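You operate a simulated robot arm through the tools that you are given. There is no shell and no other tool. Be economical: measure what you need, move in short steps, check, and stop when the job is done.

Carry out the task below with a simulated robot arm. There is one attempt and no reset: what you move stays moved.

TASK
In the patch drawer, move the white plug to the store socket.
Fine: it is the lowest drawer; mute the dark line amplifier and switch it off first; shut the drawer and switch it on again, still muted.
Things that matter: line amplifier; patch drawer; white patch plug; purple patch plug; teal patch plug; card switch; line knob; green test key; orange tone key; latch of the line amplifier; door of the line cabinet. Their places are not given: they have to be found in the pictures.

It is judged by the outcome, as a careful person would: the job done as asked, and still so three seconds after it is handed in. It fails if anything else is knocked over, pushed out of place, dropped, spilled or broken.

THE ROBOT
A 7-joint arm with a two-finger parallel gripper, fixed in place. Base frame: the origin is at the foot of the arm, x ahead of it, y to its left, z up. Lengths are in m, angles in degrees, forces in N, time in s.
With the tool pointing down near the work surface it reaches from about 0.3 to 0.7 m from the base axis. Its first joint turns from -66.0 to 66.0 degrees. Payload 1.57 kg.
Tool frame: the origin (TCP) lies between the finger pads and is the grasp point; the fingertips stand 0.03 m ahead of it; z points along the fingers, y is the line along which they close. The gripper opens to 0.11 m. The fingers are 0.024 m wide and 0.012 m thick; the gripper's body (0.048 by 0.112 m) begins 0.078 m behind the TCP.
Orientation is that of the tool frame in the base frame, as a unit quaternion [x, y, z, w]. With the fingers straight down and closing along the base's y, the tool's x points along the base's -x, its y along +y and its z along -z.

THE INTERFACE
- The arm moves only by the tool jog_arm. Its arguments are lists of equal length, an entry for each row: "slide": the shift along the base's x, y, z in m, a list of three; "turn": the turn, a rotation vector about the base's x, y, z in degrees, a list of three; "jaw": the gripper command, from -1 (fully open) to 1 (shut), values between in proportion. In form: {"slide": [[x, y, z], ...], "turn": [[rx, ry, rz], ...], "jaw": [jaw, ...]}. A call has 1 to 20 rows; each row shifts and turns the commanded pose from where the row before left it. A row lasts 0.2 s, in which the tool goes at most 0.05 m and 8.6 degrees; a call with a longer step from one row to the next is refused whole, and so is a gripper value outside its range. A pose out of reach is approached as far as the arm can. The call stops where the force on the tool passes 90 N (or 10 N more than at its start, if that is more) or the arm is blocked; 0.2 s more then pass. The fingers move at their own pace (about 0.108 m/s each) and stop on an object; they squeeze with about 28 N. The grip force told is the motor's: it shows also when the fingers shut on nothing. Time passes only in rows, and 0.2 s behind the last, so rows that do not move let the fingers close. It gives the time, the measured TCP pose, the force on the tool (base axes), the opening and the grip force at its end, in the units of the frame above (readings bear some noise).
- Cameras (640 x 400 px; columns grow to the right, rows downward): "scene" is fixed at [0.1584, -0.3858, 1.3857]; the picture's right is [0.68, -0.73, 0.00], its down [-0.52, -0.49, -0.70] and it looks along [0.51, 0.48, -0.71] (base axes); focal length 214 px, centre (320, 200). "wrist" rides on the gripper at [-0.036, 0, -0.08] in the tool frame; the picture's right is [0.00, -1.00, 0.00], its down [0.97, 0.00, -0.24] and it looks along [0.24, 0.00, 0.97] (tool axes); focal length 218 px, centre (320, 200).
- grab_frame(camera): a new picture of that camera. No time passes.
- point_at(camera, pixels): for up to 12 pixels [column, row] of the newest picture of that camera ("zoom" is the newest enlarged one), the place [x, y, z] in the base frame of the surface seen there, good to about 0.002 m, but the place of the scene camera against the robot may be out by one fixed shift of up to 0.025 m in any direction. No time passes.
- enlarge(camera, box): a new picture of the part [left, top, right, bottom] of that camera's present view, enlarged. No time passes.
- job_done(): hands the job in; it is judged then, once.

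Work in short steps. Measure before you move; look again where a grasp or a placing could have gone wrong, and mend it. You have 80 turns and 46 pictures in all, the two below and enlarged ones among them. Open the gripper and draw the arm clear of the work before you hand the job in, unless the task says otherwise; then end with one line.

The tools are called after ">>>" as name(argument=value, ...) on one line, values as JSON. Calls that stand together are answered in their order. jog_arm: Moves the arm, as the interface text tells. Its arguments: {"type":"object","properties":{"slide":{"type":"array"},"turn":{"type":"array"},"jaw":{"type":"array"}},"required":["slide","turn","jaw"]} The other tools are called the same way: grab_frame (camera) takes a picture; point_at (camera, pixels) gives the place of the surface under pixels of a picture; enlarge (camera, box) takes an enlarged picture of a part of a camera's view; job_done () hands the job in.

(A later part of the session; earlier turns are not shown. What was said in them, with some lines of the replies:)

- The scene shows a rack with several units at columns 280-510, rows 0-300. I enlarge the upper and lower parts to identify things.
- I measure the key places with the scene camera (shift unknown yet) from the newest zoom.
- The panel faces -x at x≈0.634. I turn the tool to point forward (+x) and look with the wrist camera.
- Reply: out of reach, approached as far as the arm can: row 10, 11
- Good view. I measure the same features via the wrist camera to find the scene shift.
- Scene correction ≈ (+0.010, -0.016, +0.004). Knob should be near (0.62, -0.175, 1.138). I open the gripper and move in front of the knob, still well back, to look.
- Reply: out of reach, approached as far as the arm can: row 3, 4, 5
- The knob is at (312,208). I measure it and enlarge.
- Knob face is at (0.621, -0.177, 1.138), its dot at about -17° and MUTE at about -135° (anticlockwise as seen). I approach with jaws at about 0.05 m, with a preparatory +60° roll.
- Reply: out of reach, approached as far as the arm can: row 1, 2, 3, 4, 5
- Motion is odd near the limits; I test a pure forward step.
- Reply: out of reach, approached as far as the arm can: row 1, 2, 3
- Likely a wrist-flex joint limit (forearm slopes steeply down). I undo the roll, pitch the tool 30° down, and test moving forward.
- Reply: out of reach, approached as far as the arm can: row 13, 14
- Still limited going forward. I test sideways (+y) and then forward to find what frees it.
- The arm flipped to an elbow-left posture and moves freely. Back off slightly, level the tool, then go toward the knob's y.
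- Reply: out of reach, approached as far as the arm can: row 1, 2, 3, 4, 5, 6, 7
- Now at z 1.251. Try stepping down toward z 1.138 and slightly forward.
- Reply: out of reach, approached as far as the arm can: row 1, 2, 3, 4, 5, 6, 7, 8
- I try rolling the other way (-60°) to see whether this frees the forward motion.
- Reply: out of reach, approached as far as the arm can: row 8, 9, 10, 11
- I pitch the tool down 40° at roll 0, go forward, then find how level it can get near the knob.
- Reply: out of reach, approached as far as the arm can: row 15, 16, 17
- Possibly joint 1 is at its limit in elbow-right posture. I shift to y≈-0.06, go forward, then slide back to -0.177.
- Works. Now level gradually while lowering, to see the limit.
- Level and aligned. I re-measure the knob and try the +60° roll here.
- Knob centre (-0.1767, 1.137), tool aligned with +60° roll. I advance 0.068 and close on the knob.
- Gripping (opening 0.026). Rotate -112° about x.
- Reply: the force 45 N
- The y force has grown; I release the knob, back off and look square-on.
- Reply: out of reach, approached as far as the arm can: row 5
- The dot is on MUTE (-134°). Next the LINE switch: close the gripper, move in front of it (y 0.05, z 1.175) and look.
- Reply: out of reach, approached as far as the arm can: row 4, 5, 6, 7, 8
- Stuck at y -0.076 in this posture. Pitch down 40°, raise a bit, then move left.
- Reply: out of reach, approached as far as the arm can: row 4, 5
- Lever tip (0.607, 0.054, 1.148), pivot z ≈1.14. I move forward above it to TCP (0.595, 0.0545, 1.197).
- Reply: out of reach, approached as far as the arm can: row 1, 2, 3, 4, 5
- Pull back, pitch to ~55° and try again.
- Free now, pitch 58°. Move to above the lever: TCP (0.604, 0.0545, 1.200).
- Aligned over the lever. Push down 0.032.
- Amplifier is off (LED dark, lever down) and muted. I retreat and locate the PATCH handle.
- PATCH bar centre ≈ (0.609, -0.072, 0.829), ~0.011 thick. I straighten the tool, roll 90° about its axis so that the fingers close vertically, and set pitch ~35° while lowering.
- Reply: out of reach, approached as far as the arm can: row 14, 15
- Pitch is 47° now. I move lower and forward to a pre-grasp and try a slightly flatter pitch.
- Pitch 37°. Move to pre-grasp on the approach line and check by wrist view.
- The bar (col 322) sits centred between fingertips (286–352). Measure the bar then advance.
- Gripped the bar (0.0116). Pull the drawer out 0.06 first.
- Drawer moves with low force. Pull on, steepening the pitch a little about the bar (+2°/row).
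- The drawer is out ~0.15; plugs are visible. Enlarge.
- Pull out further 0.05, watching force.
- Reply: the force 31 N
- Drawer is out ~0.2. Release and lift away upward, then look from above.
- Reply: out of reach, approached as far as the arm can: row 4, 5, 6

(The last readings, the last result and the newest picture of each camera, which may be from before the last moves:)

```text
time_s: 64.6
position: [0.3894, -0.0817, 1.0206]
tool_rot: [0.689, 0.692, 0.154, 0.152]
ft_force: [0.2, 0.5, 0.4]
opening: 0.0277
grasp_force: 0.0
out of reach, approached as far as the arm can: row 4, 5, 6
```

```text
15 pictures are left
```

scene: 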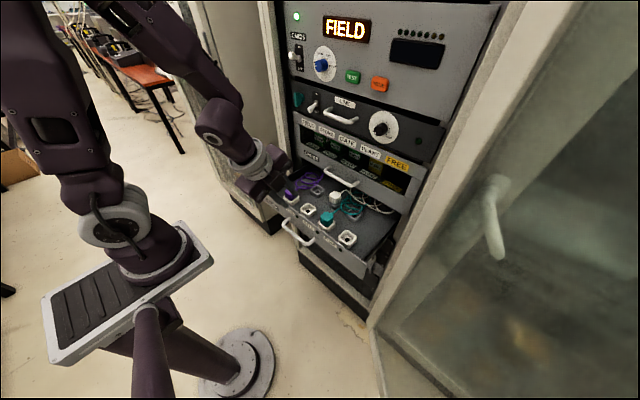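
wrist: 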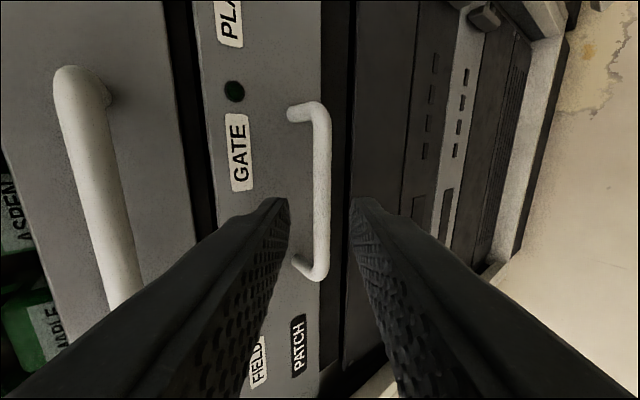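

>>> enlarge(camera="scene", box=[270, 155, 420, 260])

>>> jog_arm(slide=[[0.0, 0, 0.02], [0.0, 0, 0.02], [0.0, 0, 0.01], [0, 0, 0]], turn=[[0, 8.3, 0], [0, 8.3, 0], [0, 8.3, 0], [0, 0, 0]], jaw=[0.2, 0.2, 0.2, 0.2])

```text
3.81 times, centred on (345, 208) of scene
```

zoom: 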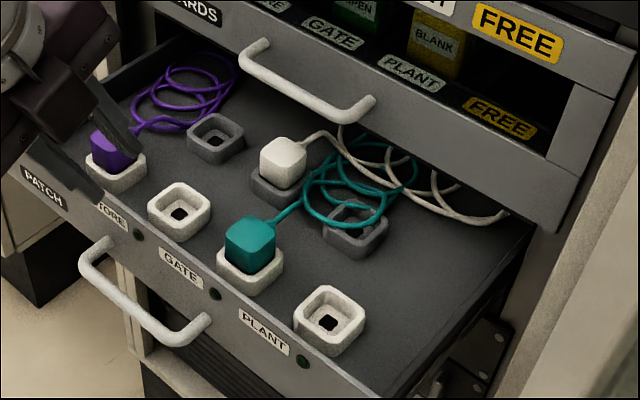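

```text
time_s: 65.6
position: [0.3878, -0.0816, 1.0723]
tool_rot: [0.706, 0.709, 0.002, -0.002]
ft_force: [0.8, -0.2, -0.5]
opening: 0.0443
grasp_force: 0.1
```

White plug sits in a grey rear socket; STORE front socket is empty at zoom (180,212). Measure.

>>> point_at(camera="zoom", pixels=[[283, 150], [285, 175], [180, 196], [180, 213], [180, 228], [115, 145], [250, 232], [330, 303], [345, 115], [365, 100], [150, 205], [210, 205]])

>>> grab_frame(camera="wrist")

```text
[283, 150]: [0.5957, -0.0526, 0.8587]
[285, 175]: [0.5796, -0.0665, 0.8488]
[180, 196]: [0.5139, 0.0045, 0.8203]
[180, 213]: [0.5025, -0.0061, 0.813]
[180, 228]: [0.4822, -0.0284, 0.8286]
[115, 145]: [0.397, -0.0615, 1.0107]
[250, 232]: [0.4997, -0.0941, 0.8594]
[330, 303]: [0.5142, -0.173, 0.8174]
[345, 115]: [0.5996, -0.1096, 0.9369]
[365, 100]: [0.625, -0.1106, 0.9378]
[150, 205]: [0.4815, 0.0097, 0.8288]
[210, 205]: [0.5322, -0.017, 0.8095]
```

```text
13 pictures are left
```

wrist: 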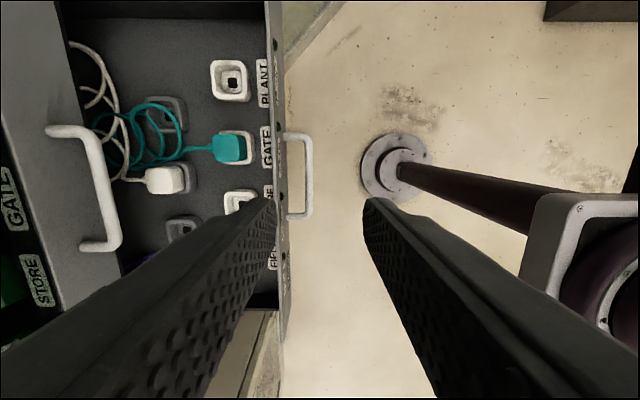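

>>> point_at(camera="wrist", pixels=[[150, 180], [165, 172], [165, 190], [178, 180], [190, 180], [122, 180], [100, 180], [278, 150], [305, 160], [238, 203], [229, 80], [228, 150]])

>>> enlarge(camera="wrist", box=[40, 40, 300, 260])

```text
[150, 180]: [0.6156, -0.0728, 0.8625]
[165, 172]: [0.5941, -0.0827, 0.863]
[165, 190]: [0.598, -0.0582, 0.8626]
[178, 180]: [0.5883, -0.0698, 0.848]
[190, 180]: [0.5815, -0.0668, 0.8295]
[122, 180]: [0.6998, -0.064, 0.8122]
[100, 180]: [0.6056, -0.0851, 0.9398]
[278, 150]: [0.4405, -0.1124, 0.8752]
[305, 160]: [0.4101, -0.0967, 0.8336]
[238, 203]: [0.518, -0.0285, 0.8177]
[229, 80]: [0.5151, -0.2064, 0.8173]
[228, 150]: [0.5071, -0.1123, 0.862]
```

```text
1.82 times, centred on (170, 150) of wrist
```

zoom: 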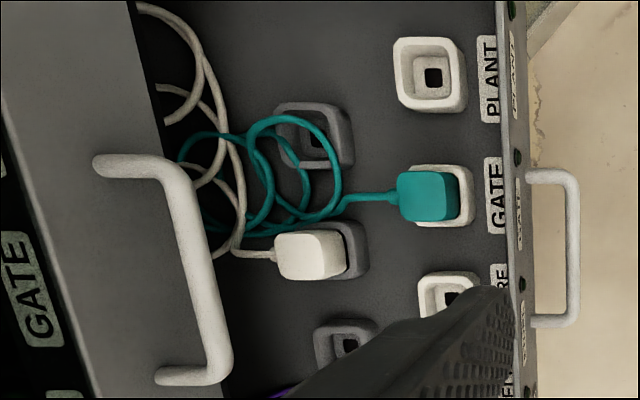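

White plug: centre ≈(0.602, -0.070), top 0.863, right beneath the upper handle (x≈0.60, z 0.937), so I need a pitched approach from the front, fingers closing along y. Rotate back and pitch ~50°, then view.

>>> jog_arm(slide=[[0.005, 0, 0.0], [0.005, 0, 0.0], [0.005, 0, 0.0], [0.005, 0, 0], [0.005, 0, 0.0], [0.005, 0, 0], [0.005, 0, 0], [0.005, 0, 0], [0.005, 0, 0], [0.005, 0, 0], [0.005, 0.0, 0], [0.01, 0.005, 0], [0.01, 0.005, -0.0], [0.01, 0.005, -0.0], [0, 0, 0], [0, 0, 0], [0, 0, 0]], turn=[[0, 0, 8.2], [0, 0, 8.2], [0, 0, 8.2], [0, 0, 8.2], [0, 0, 8.2], [0, 0, 8.2], [0, 0, 8.2], [0, 0, 8.2], [0, 0, 8.2], [0, 0, 8.2], [0, 0, 8.2], [0, -8, 0], [0, -8, 0], [0, -8, 0], [0, -8, 0], [0, -6, 0], [0, 0, 0]], jaw=[0.2, 0.2, 0.2, 0.2, 0.2, 0.2, 0.2, 0.2, 0.2, 0.2, 0.2, 0.2, 0.2, 0.2, 0.2, 0.2, 0.2])

>>> grab_frame(camera="wrist")

```text
time_s: 69.2
position: [0.4737, -0.0668, 1.0721]
tool_rot: [-0.005, 0.946, 0.0, 0.323]
ft_force: [0.1, 0.0, 0.2]
opening: 0.0441
grasp_force: 0.0
```

```text
11 pictures are left
```

wrist: 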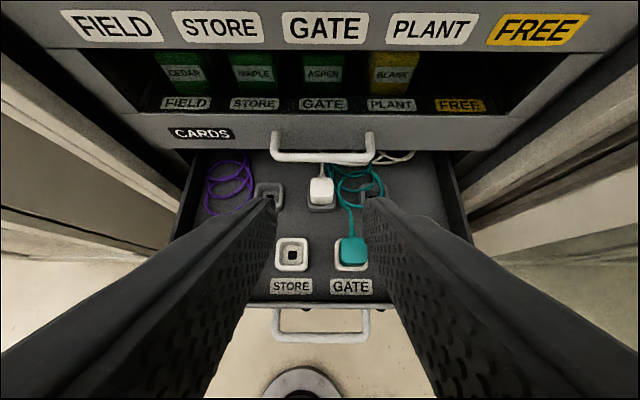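

>>> enlarge(camera="wrist", box=[240, 140, 400, 280])

>>> point_at(camera="wrist", pixels=[[321, 185], [312, 185], [331, 185], [321, 199], [321, 207], [291, 254], [291, 241], [277, 254], [306, 254], [291, 267], [352, 242], [345, 187]])

```text
2.86 times, centred on (320, 210) of wrist
```

zoom: 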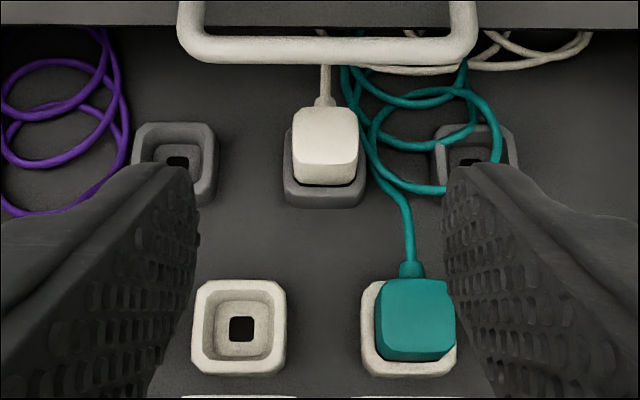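

```text
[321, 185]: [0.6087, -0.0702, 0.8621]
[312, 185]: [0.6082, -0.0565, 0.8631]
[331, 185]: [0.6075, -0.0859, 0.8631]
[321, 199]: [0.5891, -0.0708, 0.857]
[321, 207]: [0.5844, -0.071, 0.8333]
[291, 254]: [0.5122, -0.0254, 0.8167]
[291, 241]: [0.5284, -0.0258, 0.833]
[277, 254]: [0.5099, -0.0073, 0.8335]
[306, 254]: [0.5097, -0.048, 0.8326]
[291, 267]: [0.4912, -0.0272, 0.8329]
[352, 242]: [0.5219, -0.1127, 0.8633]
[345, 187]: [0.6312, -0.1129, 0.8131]
```

I refine relative offsets by comparing identical features of the rear and front sockets and of the seated teal plug.

>>> point_at(camera="zoom", pixels=[[177, 161], [241, 329], [241, 366], [325, 195], [416, 340], [325, 172], [416, 282], [325, 110], [241, 283], [174, 124], [293, 150], [357, 150]])

```text
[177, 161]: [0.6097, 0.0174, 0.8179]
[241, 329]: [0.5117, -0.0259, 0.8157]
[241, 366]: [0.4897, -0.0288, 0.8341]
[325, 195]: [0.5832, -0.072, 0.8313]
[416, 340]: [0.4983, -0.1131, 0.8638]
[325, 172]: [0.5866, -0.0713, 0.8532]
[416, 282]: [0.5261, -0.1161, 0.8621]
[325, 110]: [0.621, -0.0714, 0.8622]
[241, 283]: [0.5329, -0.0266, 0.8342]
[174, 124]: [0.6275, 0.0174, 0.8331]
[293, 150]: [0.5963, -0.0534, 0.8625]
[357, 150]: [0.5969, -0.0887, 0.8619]
```

>>> point_at(camera="zoom", pixels=[[366, 150], [371, 165], [380, 175], [364, 120], [400, 205], [375, 100], [408, 230], [325, 90], [353, 90]])

```text
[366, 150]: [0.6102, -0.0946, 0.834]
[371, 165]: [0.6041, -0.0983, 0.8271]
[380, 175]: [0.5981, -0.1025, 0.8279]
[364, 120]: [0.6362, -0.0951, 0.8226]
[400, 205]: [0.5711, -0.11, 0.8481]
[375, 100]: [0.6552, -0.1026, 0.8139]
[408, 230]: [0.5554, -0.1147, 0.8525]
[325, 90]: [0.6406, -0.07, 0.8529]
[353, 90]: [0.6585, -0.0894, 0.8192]
```

Teal cable beside the plug lies at z≈0.83, below my fingertips' lowest point. Move to the pre-grasp (0.557, -0.071, 0.914).

>>> jog_arm(slide=[[0.0, -0.001, -0.03], [0.01, -0.001, -0.03], [0.02, -0.001, -0.03], [0.02, -0.001, -0.03], [0.02, 0, -0.02], [0.013, 0, -0.018], [0, 0, 0]], turn=[[0, 0, 0], [0, 0, 0], [0, 0, 0], [0, 0, 0], [0, 0, 0], [0, 0, 0], [0, 0, 0]], jaw=[0.2, 0.2, 0.2, 0.2, 0.2, 0.2, 0.2])

>>> grab_frame(camera="wrist")

```text
time_s: 70.8
position: [0.5559, -0.0713, 0.9137]
tool_rot: [-0.004, 0.946, -0.002, 0.324]
ft_force: [0.3, -0.1, -0.2]
opening: 0.0439
grasp_force: 0.0
```

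```text
9 pictures are left
```

wrist: 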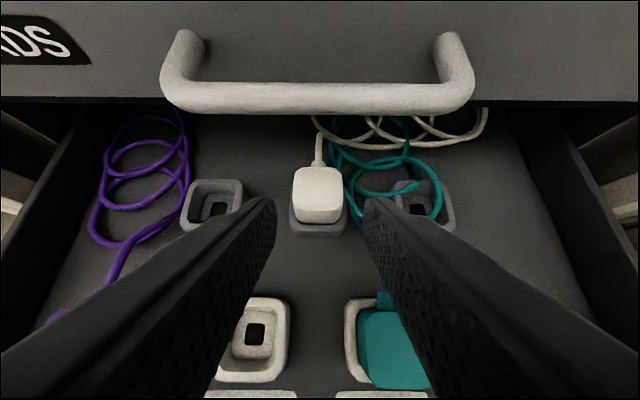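

Plug (318,192) centred between fingers. Advance along the axis and close.

>>> jog_arm(slide=[[0.013, 0, -0.016], [0.013, 0, -0.016], [0.012, 0, -0.015], [0, 0, 0], [0, 0, 0], [0, 0, 0], [0, 0, 0]], turn=[[0, 0, 0], [0, 0, 0], [0, 0, 0], [0, 0, 0], [0, 0, 0], [0, 0, 0], [0, 0, 0]], jaw=[0.2, 0.2, 0.2, 0.2, 1, 1, 1])

```text
time_s: 72.4
position: [0.5955, -0.0709, 0.8684]
tool_rot: [-0.003, 0.947, -0.001, 0.322]
ft_force: [0.3, -0.2, -2.0]
opening: 0.0352
grasp_force: 27.9
```

Gripped (0.0352). Lift straight up 0.035 in small steps.

>>> jog_arm(slide=[[0, 0, 0.006], [0, 0, 0.006], [0, 0, 0.008], [0, 0, 0.008], [0, 0, 0.007], [0, 0, 0]], turn=[[0, 0, 0], [0, 0, 0], [0, 0, 0], [0, 0, 0], [0, 0, 0], [0, 0, 0]], jaw=[1, 1, 1, 1, 1, 1])

>>> grab_frame(camera="wrist")

```text
time_s: 73.8
position: [0.5929, -0.0694, 0.9031]
tool_rot: [-0.004, 0.946, 0.0, 0.323]
ft_force: [-0.6, 0.8, -0.4]
opening: 0.0349
grasp_force: 27.8
```

```text
8 pictures are left
```

wrist: 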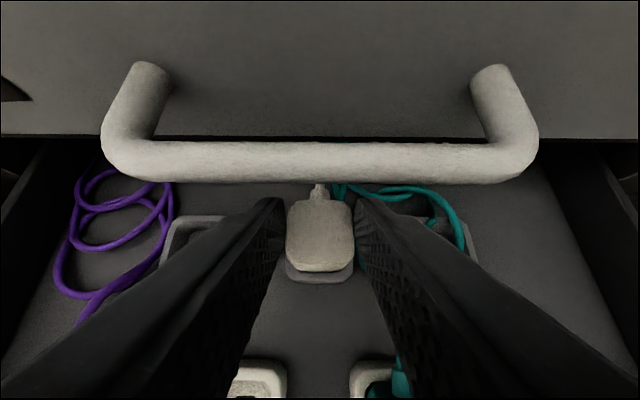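

Plug is free. Move back and over the STORE socket: TCP target (0.501, -0.0263, 0.915).

>>> jog_arm(slide=[[-0.015, 0.0, 0.004], [-0.02, 0.01, 0.004], [-0.02, 0.01, 0.004], [-0.02, 0.01, 0], [-0.017, 0.0131, 0], [0, 0, 0], [0, 0, 0]], turn=[[0, 0, 0], [0, 0, 0], [0, 0, 0], [0, 0, 0], [0, 0, 0], [0, 0, 0], [0, 0, 0]], jaw=[1, 1, 1, 1, 1, 1, 1])

>>> grab_frame(camera="wrist")

```text
time_s: 75.4
position: [0.5021, -0.0267, 0.9117]
tool_rot: [-0.004, 0.946, 0.0, 0.324]
ft_force: [0.3, -0.6, -0.5]
opening: 0.0349
grasp_force: 27.8
```

```text
7 pictures are left
```

wrist: 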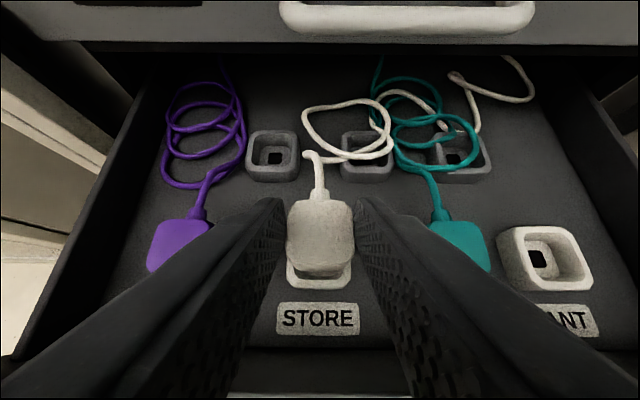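

Plug is over the STORE socket. Lower 0.030 first.

>>> jog_arm(slide=[[0, 0, -0.01], [0, 0, -0.01], [-0.0005, 0, -0.007], [0, 0, -0.004], [0, 0, 0]], turn=[[0, 0, 0], [0, 0, 0], [0, 0, 0], [0, 0, 0], [0, 0, 0]], jaw=[1, 1, 1, 1, 1])

```text
time_s: 76.6
position: [0.5031, -0.0277, 0.8843]
tool_rot: [-0.004, 0.945, 0.0, 0.326]
ft_force: [0.5, 1.1, 26.0]
opening: 0.0351
grasp_force: 28.8
```

Contact at z 0.884 (26 N). I ease up slightly, shift by (-0.0015, +0.0015) and press again.

>>> jog_arm(slide=[[0, 0, 0.004], [-0.0015, 0.0015, 0], [0, 0, -0.003], [0, 0, -0.003], [0, 0, -0.002], [0, 0, 0]], turn=[[0, 0, 0], [0, 0, 0], [0, 0, 0], [0, 0, 0], [0, 0, 0], [0, 0, 0]], jaw=[1, 1, 1, 1, 1, 1])

>>> enlarge(camera="wrist", box=[240, 160, 400, 300])

```text
time_s: 78.0
position: [0.4997, -0.0262, 0.878]
tool_rot: [-0.003, 0.946, -0.002, 0.325]
ft_force: [1.8, -5.2, 27.0]
opening: 0.0352
grasp_force: 28.1
```

```text
2.86 times, centred on (320, 230) of wrist
```

zoom: 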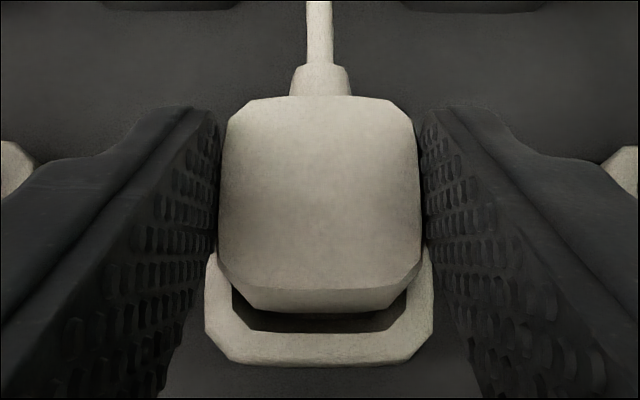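

Centred, and it went deeper (0.878). Press on gently toward 0.868.

>>> jog_arm(slide=[[0, 0, -0.003], [0, 0, -0.003], [0, 0, -0.003], [0, 0, 0]], turn=[[0, 0, 0], [0, 0, 0], [0, 0, 0], [0, 0, 0]], jaw=[1, 1, 1, 1])

```text
time_s: 79.0
position: [0.5004, -0.0257, 0.8695]
tool_rot: [-0.005, 0.946, 0.001, 0.324]
ft_force: [-0.4, 2.7, 26.5]
opening: 0.035
grasp_force: 28.1
```

Almost seated (0.8695; grasp was at 0.868). Press 0.002 more, release, then back off along the tool axis and look.

>>> jog_arm(slide=[[0, 0, -0.002], [0, 0, -0.0015], [0, 0, 0]], turn=[[0, 0, 0], [0, 0, 0], [0, 0, 0]], jaw=[1, 1, 1])

>>> jog_arm(slide=[[0, 0, 0], [0, 0, 0], [-0.006, 0, 0.012], [-0.008, 0, 0.02], [-0.008, 0, 0.03], [0, 0, 0.03], [0, 0, 0.03], [0, 0, 0]], turn=[[0, 0, 0], [0, 0, 0], [0, 0, 0], [0, 0, 0], [0, 0, 0], [0, 0, 0], [0, 0, 0], [0, 0, 0]], jaw=[0.2, 0.2, 0.2, 0.2, 0.2, 0.2, 0.2, 0.2])

>>> grab_frame(camera="wrist")

```text
time_s: 79.8
position: [0.5007, -0.0253, 0.8679]
tool_rot: [-0.005, 0.946, 0.0, 0.325]
ft_force: [1.5, -0.5, 25.6]
opening: 0.0352
grasp_force: 28.1
```

```text
time_s: 81.6
position: [0.4771, -0.0276, 0.9896]
tool_rot: [-0.004, 0.946, -0.001, 0.323]
ft_force: [-0.3, 0.5, 0.1]
opening: 0.044
grasp_force: 0.1
```

```text
5 pictures are left
```

wrist: 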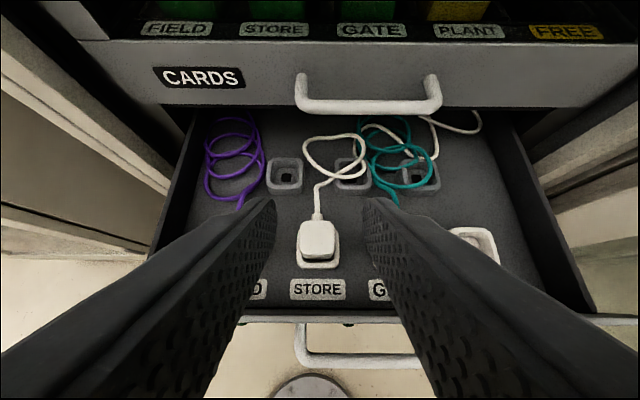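

Check the plug height, compared with teal seating (0.863).

>>> point_at(camera="wrist", pixels=[[318, 232], [318, 240], [312, 238], [326, 238], [318, 248], [360, 357], [302, 357], [410, 357], [360, 345]])

```text
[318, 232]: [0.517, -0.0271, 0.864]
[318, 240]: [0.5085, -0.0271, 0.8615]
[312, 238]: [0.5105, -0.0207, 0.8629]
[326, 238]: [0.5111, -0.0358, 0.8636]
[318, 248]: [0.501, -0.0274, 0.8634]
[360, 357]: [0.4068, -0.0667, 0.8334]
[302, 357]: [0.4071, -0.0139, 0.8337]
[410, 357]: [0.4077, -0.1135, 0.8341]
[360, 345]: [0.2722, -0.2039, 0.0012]
```

White plug seated at STORE (top 0.863). Now close the jaws, go in front of the drawer face to push it shut: TCP about (0.39, -0.072, 0.90), pitch ~58°.

>>> jog_arm(slide=[[-0.02, -0.01, 0], [-0.02, -0.01, 0], [-0.02, -0.01, 0], [-0.02, -0.01, -0.01], [-0.01, -0.004, -0.02], [0, 0, -0.03], [0, 0, -0.03], [0, 0, 0]], turn=[[0, 3, 0], [0, 3, 0], [0, 3, 0], [0, 0, 0], [0, 0, 0], [0, 0, 0], [0, 0, 0], [0, 0, 0]], jaw=[1, 1, 1, 1, 1, 1, 1, 1])

```text
time_s: 83.4
position: [0.4058, -0.0852, 0.9147]
tool_rot: [-0.004, 0.969, 0.0, 0.247]
ft_force: [0.0, -0.6, 0.6]
opening: 0.0001
grasp_force: 21.1
out of reach, approached as far as the arm can: row 5, 6, 7
```

Slightly out of reach there; steepen to ~73° and lower.

>>> jog_arm(slide=[[-0.003, 0.004, 0], [-0.003, 0.004, 0], [0, 0.004, 0], [0, 0, -0.01], [0, 0, -0.01], [0, 0, -0.01], [0, 0, 0]], turn=[[0, 5, 0], [0, 5, 0], [0, 3, 0], [0, 0, 0], [0, 0, 0], [0, 0, 0], [0, 0, 0]], jaw=[1, 1, 1, 1, 1, 1, 1])

```text
time_s: 85.0
position: [0.4007, -0.0735, 0.8858]
tool_rot: [-0.005, 0.99, 0.0, 0.138]
ft_force: [-0.2, 0.1, -0.3]
opening: 0.0002
grasp_force: 21.2
```

Lined up (fingertip between bar and panel, above the bar). Push forward, flattening the pitch gradually.

>>> jog_arm(slide=[[0.015, 0, 0], [0.015, 0, -0.001], [0.015, 0, -0.001], [0.015, 0, -0.001], [0.015, 0, -0.001], [0.015, 0, -0.001], [0.015, 0, 0], [0.015, 0, 0], [0.015, 0, 0], [0.015, 0, 0], [0, 0, 0]], turn=[[0, 0, 0], [0, 0, 0], [0, -3, 0], [0, -3, 0], [0, -3, 0], [0, -3, 0], [0, -3, 0], [0, -4, 0], [0, -4, 0], [0, -4, 0], [0, 0, 0]], jaw=[1, 1, 1, 1, 1, 1, 1, 1, 1, 1, 1])

>>> grab_frame(camera="scene")

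```text
time_s: 87.4
position: [0.5506, -0.073, 0.8824]
tool_rot: [-0.004, 0.931, -0.001, 0.365]
ft_force: [-0.1, -0.2, -1.0]
opening: 0.0
grasp_force: 21.4
```

```text
4 pictures are left
```

scene: 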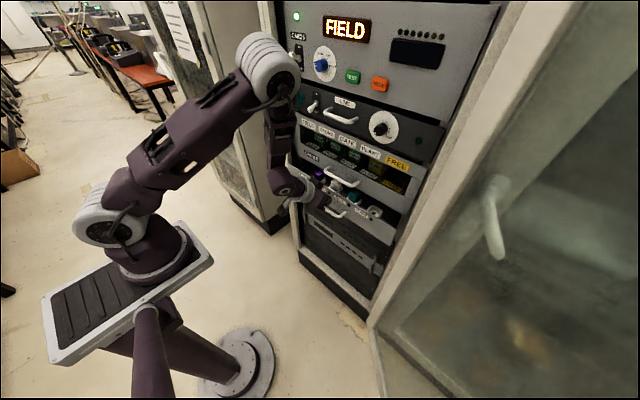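

Drawer follows. Continue the last ~0.065 slowly, until it stops.

>>> jog_arm(slide=[[0.012, 0, -0.001], [0.012, 0, -0.001], [0.012, 0, 0], [0.012, 0, 0], [0.008, 0, 0], [0.005, 0, 0], [0.004, 0, 0], [0, 0, 0]], turn=[[0, -3, 0], [0, -3, 0], [0, -2, 0], [0, 0, 0], [0, 0, 0], [0, 0, 0], [0, 0, 0], [0, 0, 0]], jaw=[1, 1, 1, 1, 1, 1, 1, 1])

```text
time_s: 89.2
position: [0.6146, -0.0724, 0.8789]
tool_rot: [-0.004, 0.904, -0.001, 0.428]
ft_force: [-6.4, -0.5, 1.9]
opening: 0.0001
grasp_force: 21.1
```

Force rises (-6 N): at its end. Push a touch more, then retreat along the axis and up for the switch.

>>> jog_arm(slide=[[0.002, 0, 0], [0.001, 0, 0], [0, 0, 0]], turn=[[0, 0, 0], [0, 0, 0], [0, 0, 0]], jaw=[1, 1, 1])

>>> jog_arm(slide=[[-0.02, 0, 0.01], [-0.03, 0, 0.02], [-0.03, 0, 0.02], [-0.03, 0, 0.02], [-0.02, 0.01, 0.03], [-0.02, 0.01, 0.03], [-0.01, 0.02, 0.03], [0, 0.02, 0.03], [0, 0.02, 0.02], [0, 0.02, 0], [0, 0, 0]], turn=[[0, 0, 0], [0, 4, 0], [0, 4, 0], [0, 4, 0], [0, 4, 0], [0, 3, 0], [0, 0, 0], [0, 0, 0], [0, 0, 0], [0, 0, 0], [0, 0, 0]], jaw=[1, 1, 1, 1, 1, 1, 1, 1, 1, 1, 1])

>>> grab_frame(camera="wrist")

```text
time_s: 90.0
position: [0.6156, -0.0728, 0.8783]
tool_rot: [-0.004, 0.905, 0.0, 0.426]
ft_force: [-55.1, 0.6, 23.9]
opening: 0.0
grasp_force: 21.1
```

```text
time_s: 92.4
position: [0.4584, 0.0076, 1.0886]
tool_rot: [0.0, 0.962, -0.009, 0.271]
ft_force: [-0.7, 0.5, 1.0]
opening: 0.0
grasp_force: 21.8
out of reach, approached as far as the arm can: row 9, 10
```

```text
3 pictures are left
```

wrist: 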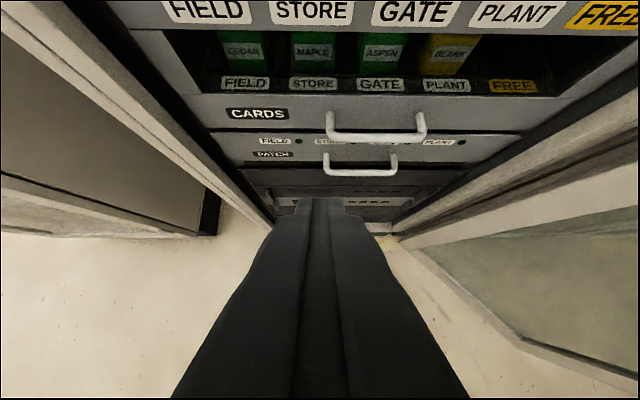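

Drawer is shut. Verify patch panel x, and go to a pre-grasp in front of the LINE lever with jaws 0.035 open, via higher z.

>>> point_at(camera="wrist", pixels=[[240, 145], [460, 147], [285, 165], [360, 170]])

>>> jog_arm(slide=[[0, 0, 0.03], [0, 0.005, 0.03], [0, 0.01, 0.03], [0.01, 0.01, 0.02], [0.02, 0.01, 0], [0.02, 0.01, 0], [0.02, 0.002, 0], [0.02, 0, 0], [0.02, 0, 0], [0, 0, 0]], turn=[[0, 0, 0], [0, 0, 0], [0, 0, 0], [0, 0, 0], [0, 0, 0], [0, 0, 0], [0, 0, 0], [0, 0, 0], [0, 0, 0], [0, 0, 0]], jaw=[0.36, 0.36, 0.36, 0.36, 0.36, 0.36, 0.36, 0.36, 0.36, 0.36])

```text
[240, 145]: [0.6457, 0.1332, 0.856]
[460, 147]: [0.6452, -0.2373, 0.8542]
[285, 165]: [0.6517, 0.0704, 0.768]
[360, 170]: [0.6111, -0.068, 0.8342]
```

```text
time_s: 94.6
position: [0.568, 0.0728, 1.2]
tool_rot: [-0.004, 0.962, -0.001, 0.274]
ft_force: [0.3, 0.3, -0.8]
opening: 0.0352
grasp_force: 0.1
```

Panel x 0.645: shut. Align to y 0.0545 and check the lever with a zoom.

>>> jog_arm(slide=[[0.0, -0.01, 0], [0.0, -0.0083, 0], [0, 0, 0]], turn=[[0, 0, 0], [0, 0, 0], [0, 0, 0]], jaw=[0.36, 0.36, 0.36])

>>> grab_frame(camera="wrist")

```text
time_s: 95.4
position: [0.5683, 0.0541, 1.1992]
tool_rot: [-0.004, 0.962, 0.0, 0.274]
ft_force: [0.1, -0.5, -0.4]
opening: 0.0354
grasp_force: 0.1
```

```text
2 pictures are left
```

wrist: 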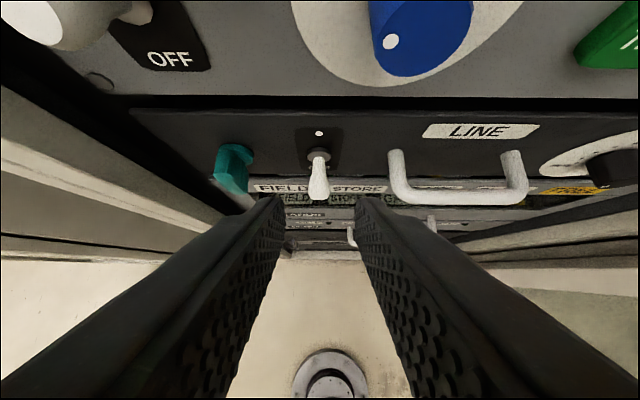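

>>> point_at(camera="wrist", pixels=[[319, 192], [319, 182], [319, 172], [319, 160], [311, 188], [327, 188], [245, 170], [392, 185]])

```text
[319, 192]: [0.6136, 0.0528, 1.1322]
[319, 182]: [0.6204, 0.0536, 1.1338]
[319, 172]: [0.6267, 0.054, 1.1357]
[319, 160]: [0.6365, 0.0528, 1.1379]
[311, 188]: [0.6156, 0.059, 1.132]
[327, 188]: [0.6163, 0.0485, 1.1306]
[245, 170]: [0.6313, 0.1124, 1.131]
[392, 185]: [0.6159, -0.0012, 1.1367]
```

Lever tip centre ≈(0.613, 0.0535, 1.126), between the fingers. Advance to TCP (0.6085, 0.0536, 1.1406), close, then lift 0.022.

>>> jog_arm(slide=[[0.012, 0, -0.017], [0.012, -0.0005, -0.017], [0.01, 0, -0.015], [0.006, 0, -0.0095], [0, 0, 0], [0, 0, 0], [0, 0, 0]], turn=[[0, 0, 0], [0, 0, 0], [0, 0, 0], [0, 0, 0], [0, 0, 0], [0, 0, 0], [0, 0, 0]], jaw=[0.36, 0.36, 0.36, 0.36, 1, 1, 1])

>>> jog_arm(slide=[[0, 0, 0.005], [0, 0, 0.005], [0, 0, 0.005], [0, 0, 0.005], [0, 0, 0.002], [0, 0, 0]], turn=[[0, 0, 0], [0, 0, 0], [0, 0, 0], [0, 0, 0], [0, 0, 0], [0, 0, 0]], jaw=[1, 1, 1, 1, 1, 1])

```text
time_s: 97.0
position: [0.6059, 0.0551, 1.1388]
tool_rot: [-0.004, 0.962, -0.001, 0.274]
ft_force: [-1.0, 0.2, -1.1]
opening: 0.0166
grasp_force: 31.7
```

```text
time_s: 98.4
position: [0.6077, 0.0543, 1.1619]
tool_rot: [-0.005, 0.962, 0.0, 0.272]
ft_force: [-7.7, 2.3, -21.6]
opening: 0.016
grasp_force: 31.4
```

Lever lifted against a stop. Open, withdraw along the axis, and check with the scene camera.

>>> jog_arm(slide=[[0, 0, 0], [0, 0, 0], [-0.011, 0, 0.017], [-0.011, 0, 0.017], [-0.02, 0, 0.01], [-0.03, 0, 0], [-0.03, 0, 0], [-0.03, 0, 0], [-0.03, 0, 0], [0, 0, 0]], turn=[[0, 0, 0], [0, 0, 0], [0, 0, 0], [0, 0, 0], [0, 0, 0], [0, 5, 0], [0, 5, 0], [0, 5, 0], [0, 5, 0], [0, 0, 0]], jaw=[0.36, 0.36, 0.36, 0.36, 0.36, 0, -0.5, -1, -1, -1])

>>> enlarge(camera="scene", box=[270, 0, 470, 240])

```text
time_s: 100.6
position: [0.4456, 0.0551, 1.2041]
tool_rot: [-0.005, 0.995, 0.001, 0.102]
ft_force: [-0.6, -0.2, 0.6]
opening: 0.1103
grasp_force: 0.1
```

```text
1.67 times, centred on (370, 120) of scene
```

zoom: 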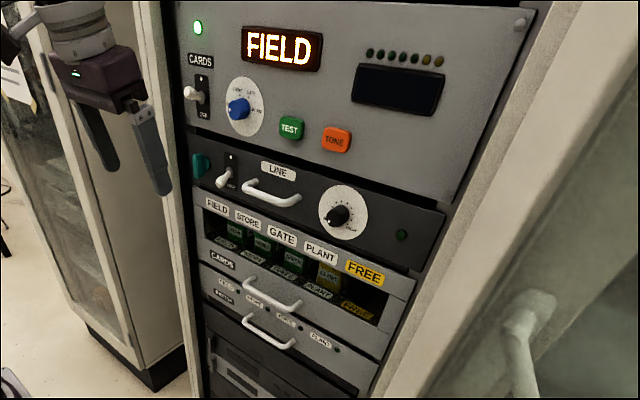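

The lever slipped and is still OFF. I'll push it up from underneath with closed fingers, at a flatter pitch. First go in front-below the lever: (0.56, 0.054, 1.10), pitch 58°, then try flattening.

>>> jog_arm(slide=[[0.01, 0, 0], [0.02, 0, 0], [0.02, 0, -0.01], [0.02, 0, -0.02], [0.02, 0, -0.025], [0.02, 0, -0.025], [0.005, 0, -0.02], [0, 0, 0]], turn=[[0, -5, 0], [0, -5, 0], [0, -5, 0], [0, -5, 0], [0, 0, 0], [0, 0, 0], [0, 0, 0], [0, 0, 0]], jaw=[1, 1, 1, 1, 1, 1, 1, 1])

>>> jog_arm(slide=[[0, 0, 0], [0, 0, 0], [0, 0, 0], [0, 0, 0], [0, 0, 0]], turn=[[0, -5, 0], [0, -5, 0], [0, -5, 0], [0, -5, 0], [0, 0, 0]], jaw=[1, 1, 1, 1, 1])

```text
time_s: 102.4
position: [0.5599, 0.0548, 1.1061]
tool_rot: [-0.003, 0.962, -0.001, 0.274]
ft_force: [0.0, -0.3, 0.7]
opening: 0.0
grasp_force: 21.6
```

```text
time_s: 103.6
position: [0.5593, 0.0553, 1.1062]
tool_rot: [-0.004, 0.899, -0.002, 0.438]
ft_force: [0.3, -0.2, -0.4]
opening: 0.0001
grasp_force: 21.6
```

Pitch 38° is reachable here. Continue flattening.

>>> jog_arm(slide=[[0, 0, 0], [0, 0, 0], [0, 0, 0], [0, 0, 0], [0, 0, 0]], turn=[[0, -5, 0], [0, -5, 0], [0, -5, 0], [0, -5, 0], [0, 0, 0]], jaw=[1, 1, 1, 1, 1])

```text
time_s: 104.8
position: [0.5591, 0.0552, 1.1067]
tool_rot: [-0.004, 0.81, -0.002, 0.586]
ft_force: [0.1, 0.2, -0.5]
opening: 0.0
grasp_force: 21.2
```

Pitch 18°: good for pushing up. Slide under the lever, then lift.

>>> jog_arm(slide=[[0, -0.0015, -0.008], [0.015, 0, 0], [0.015, 0, 0], [0.011, 0, 0], [0, 0, 0]], turn=[[0, 0, 0], [0, 0, 0], [0, 0, 0], [0, 0, 0], [0, 0, 0]], jaw=[1, 1, 1, 1, 1])

>>> jog_arm(slide=[[0, 0, 0.006], [0, 0, 0.006], [0, 0, 0.006], [0, 0, 0.006], [0, 0, 0.004], [0, 0, 0]], turn=[[0, 0, 0], [0, 0, 0], [0, 0, 0], [0, 0, 0], [0, 0, 0], [0, 0, 0]], jaw=[1, 1, 1, 1, 1, 1])

```text
time_s: 106.0
position: [0.602, 0.0556, 1.0996]
tool_rot: [-0.004, 0.81, -0.002, 0.586]
ft_force: [-0.2, 0.4, 1.0]
opening: 0.0
grasp_force: 21.2
```

```text
time_s: 107.4
position: [0.6015, 0.0539, 1.1276]
tool_rot: [-0.003, 0.81, -0.002, 0.587]
ft_force: [-0.5, -0.3, 0.5]
opening: 0.0
grasp_force: 21.3
```

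>>> jog_arm(slide=[[0, 0, 0.003], [0, 0, 0.002], [0, 0, 0]], turn=[[0, 0, 0], [0, 0, 0], [0, 0, 0]], jaw=[1, 1, 1])

```text
time_s: 108.2
position: [0.6009, 0.0539, 1.1293]
tool_rot: [-0.003, 0.812, -0.004, 0.584]
ft_force: [-1.2, 1.9, -25.3]
opening: 0.0
grasp_force: 21.1
```

Resistance only at the upper stop, consistent with ON. Lower a bit, withdraw, steepen, back off, and use the last picture to check.

>>> jog_arm(slide=[[0, 0, -0.008], [0, 0, -0.01], [-0.015, 0, -0.005], [-0.02, 0, 0], [-0.01, 0, 0], [0, 0, 0], [0, 0, 0], [0, 0, 0], [0, 0, 0], [0, 0, 0], [-0.02, 0, 0.0], [-0.03, 0, 0.01], [-0.03, 0, 0.02], [-0.03, 0, 0.02], [0, 0, 0]], turn=[[0, 0, 0], [0, 0, 0], [0, 0, 0], [0, 0, 0], [0, 0, 0], [0, 8, 0], [0, 8, 0], [0, 8, 0], [0, 8, 0], [0, 8, 0], [0, 5, 0], [0, 5, 0], [0, 5, 0], [0, 0, 0], [0, 0, 0]], jaw=[1, 1, 1, 1, 1, 1, 1, 1, 1, 1, 1, 0, -1, -1, -1])

>>> enlarge(camera="scene", box=[275, 60, 445, 230])

```text
time_s: 111.4
position: [0.4465, 0.0533, 1.1584]
tool_rot: [-0.005, 0.989, 0.0, 0.146]
ft_force: [0.7, 0.3, -0.6]
opening: 0.1101
grasp_force: 0.0
```

```text
2.35 times, centred on (360, 145) of scene
```

zoom: 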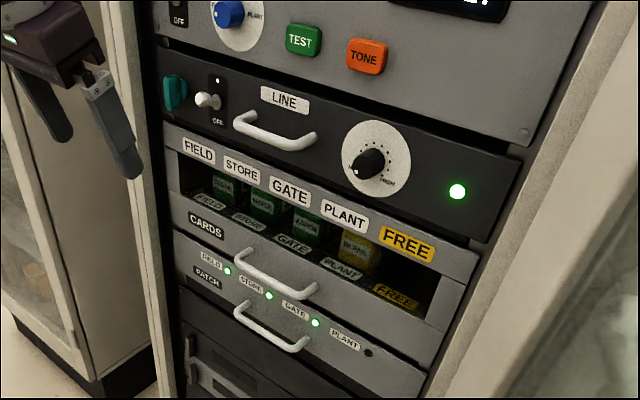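

The last picture shows the LINE lamp on, the knob still at MUTE, the drawer shut, and the FIELD, STORE and GATE lamps lit. The arm is clear with the gripper open, so I hand in.

>>> job_done()

```text
The job is handed in.
```

The white plug is in the STORE socket, the patch drawer is shut, and the line amplifier is back on and still muted.
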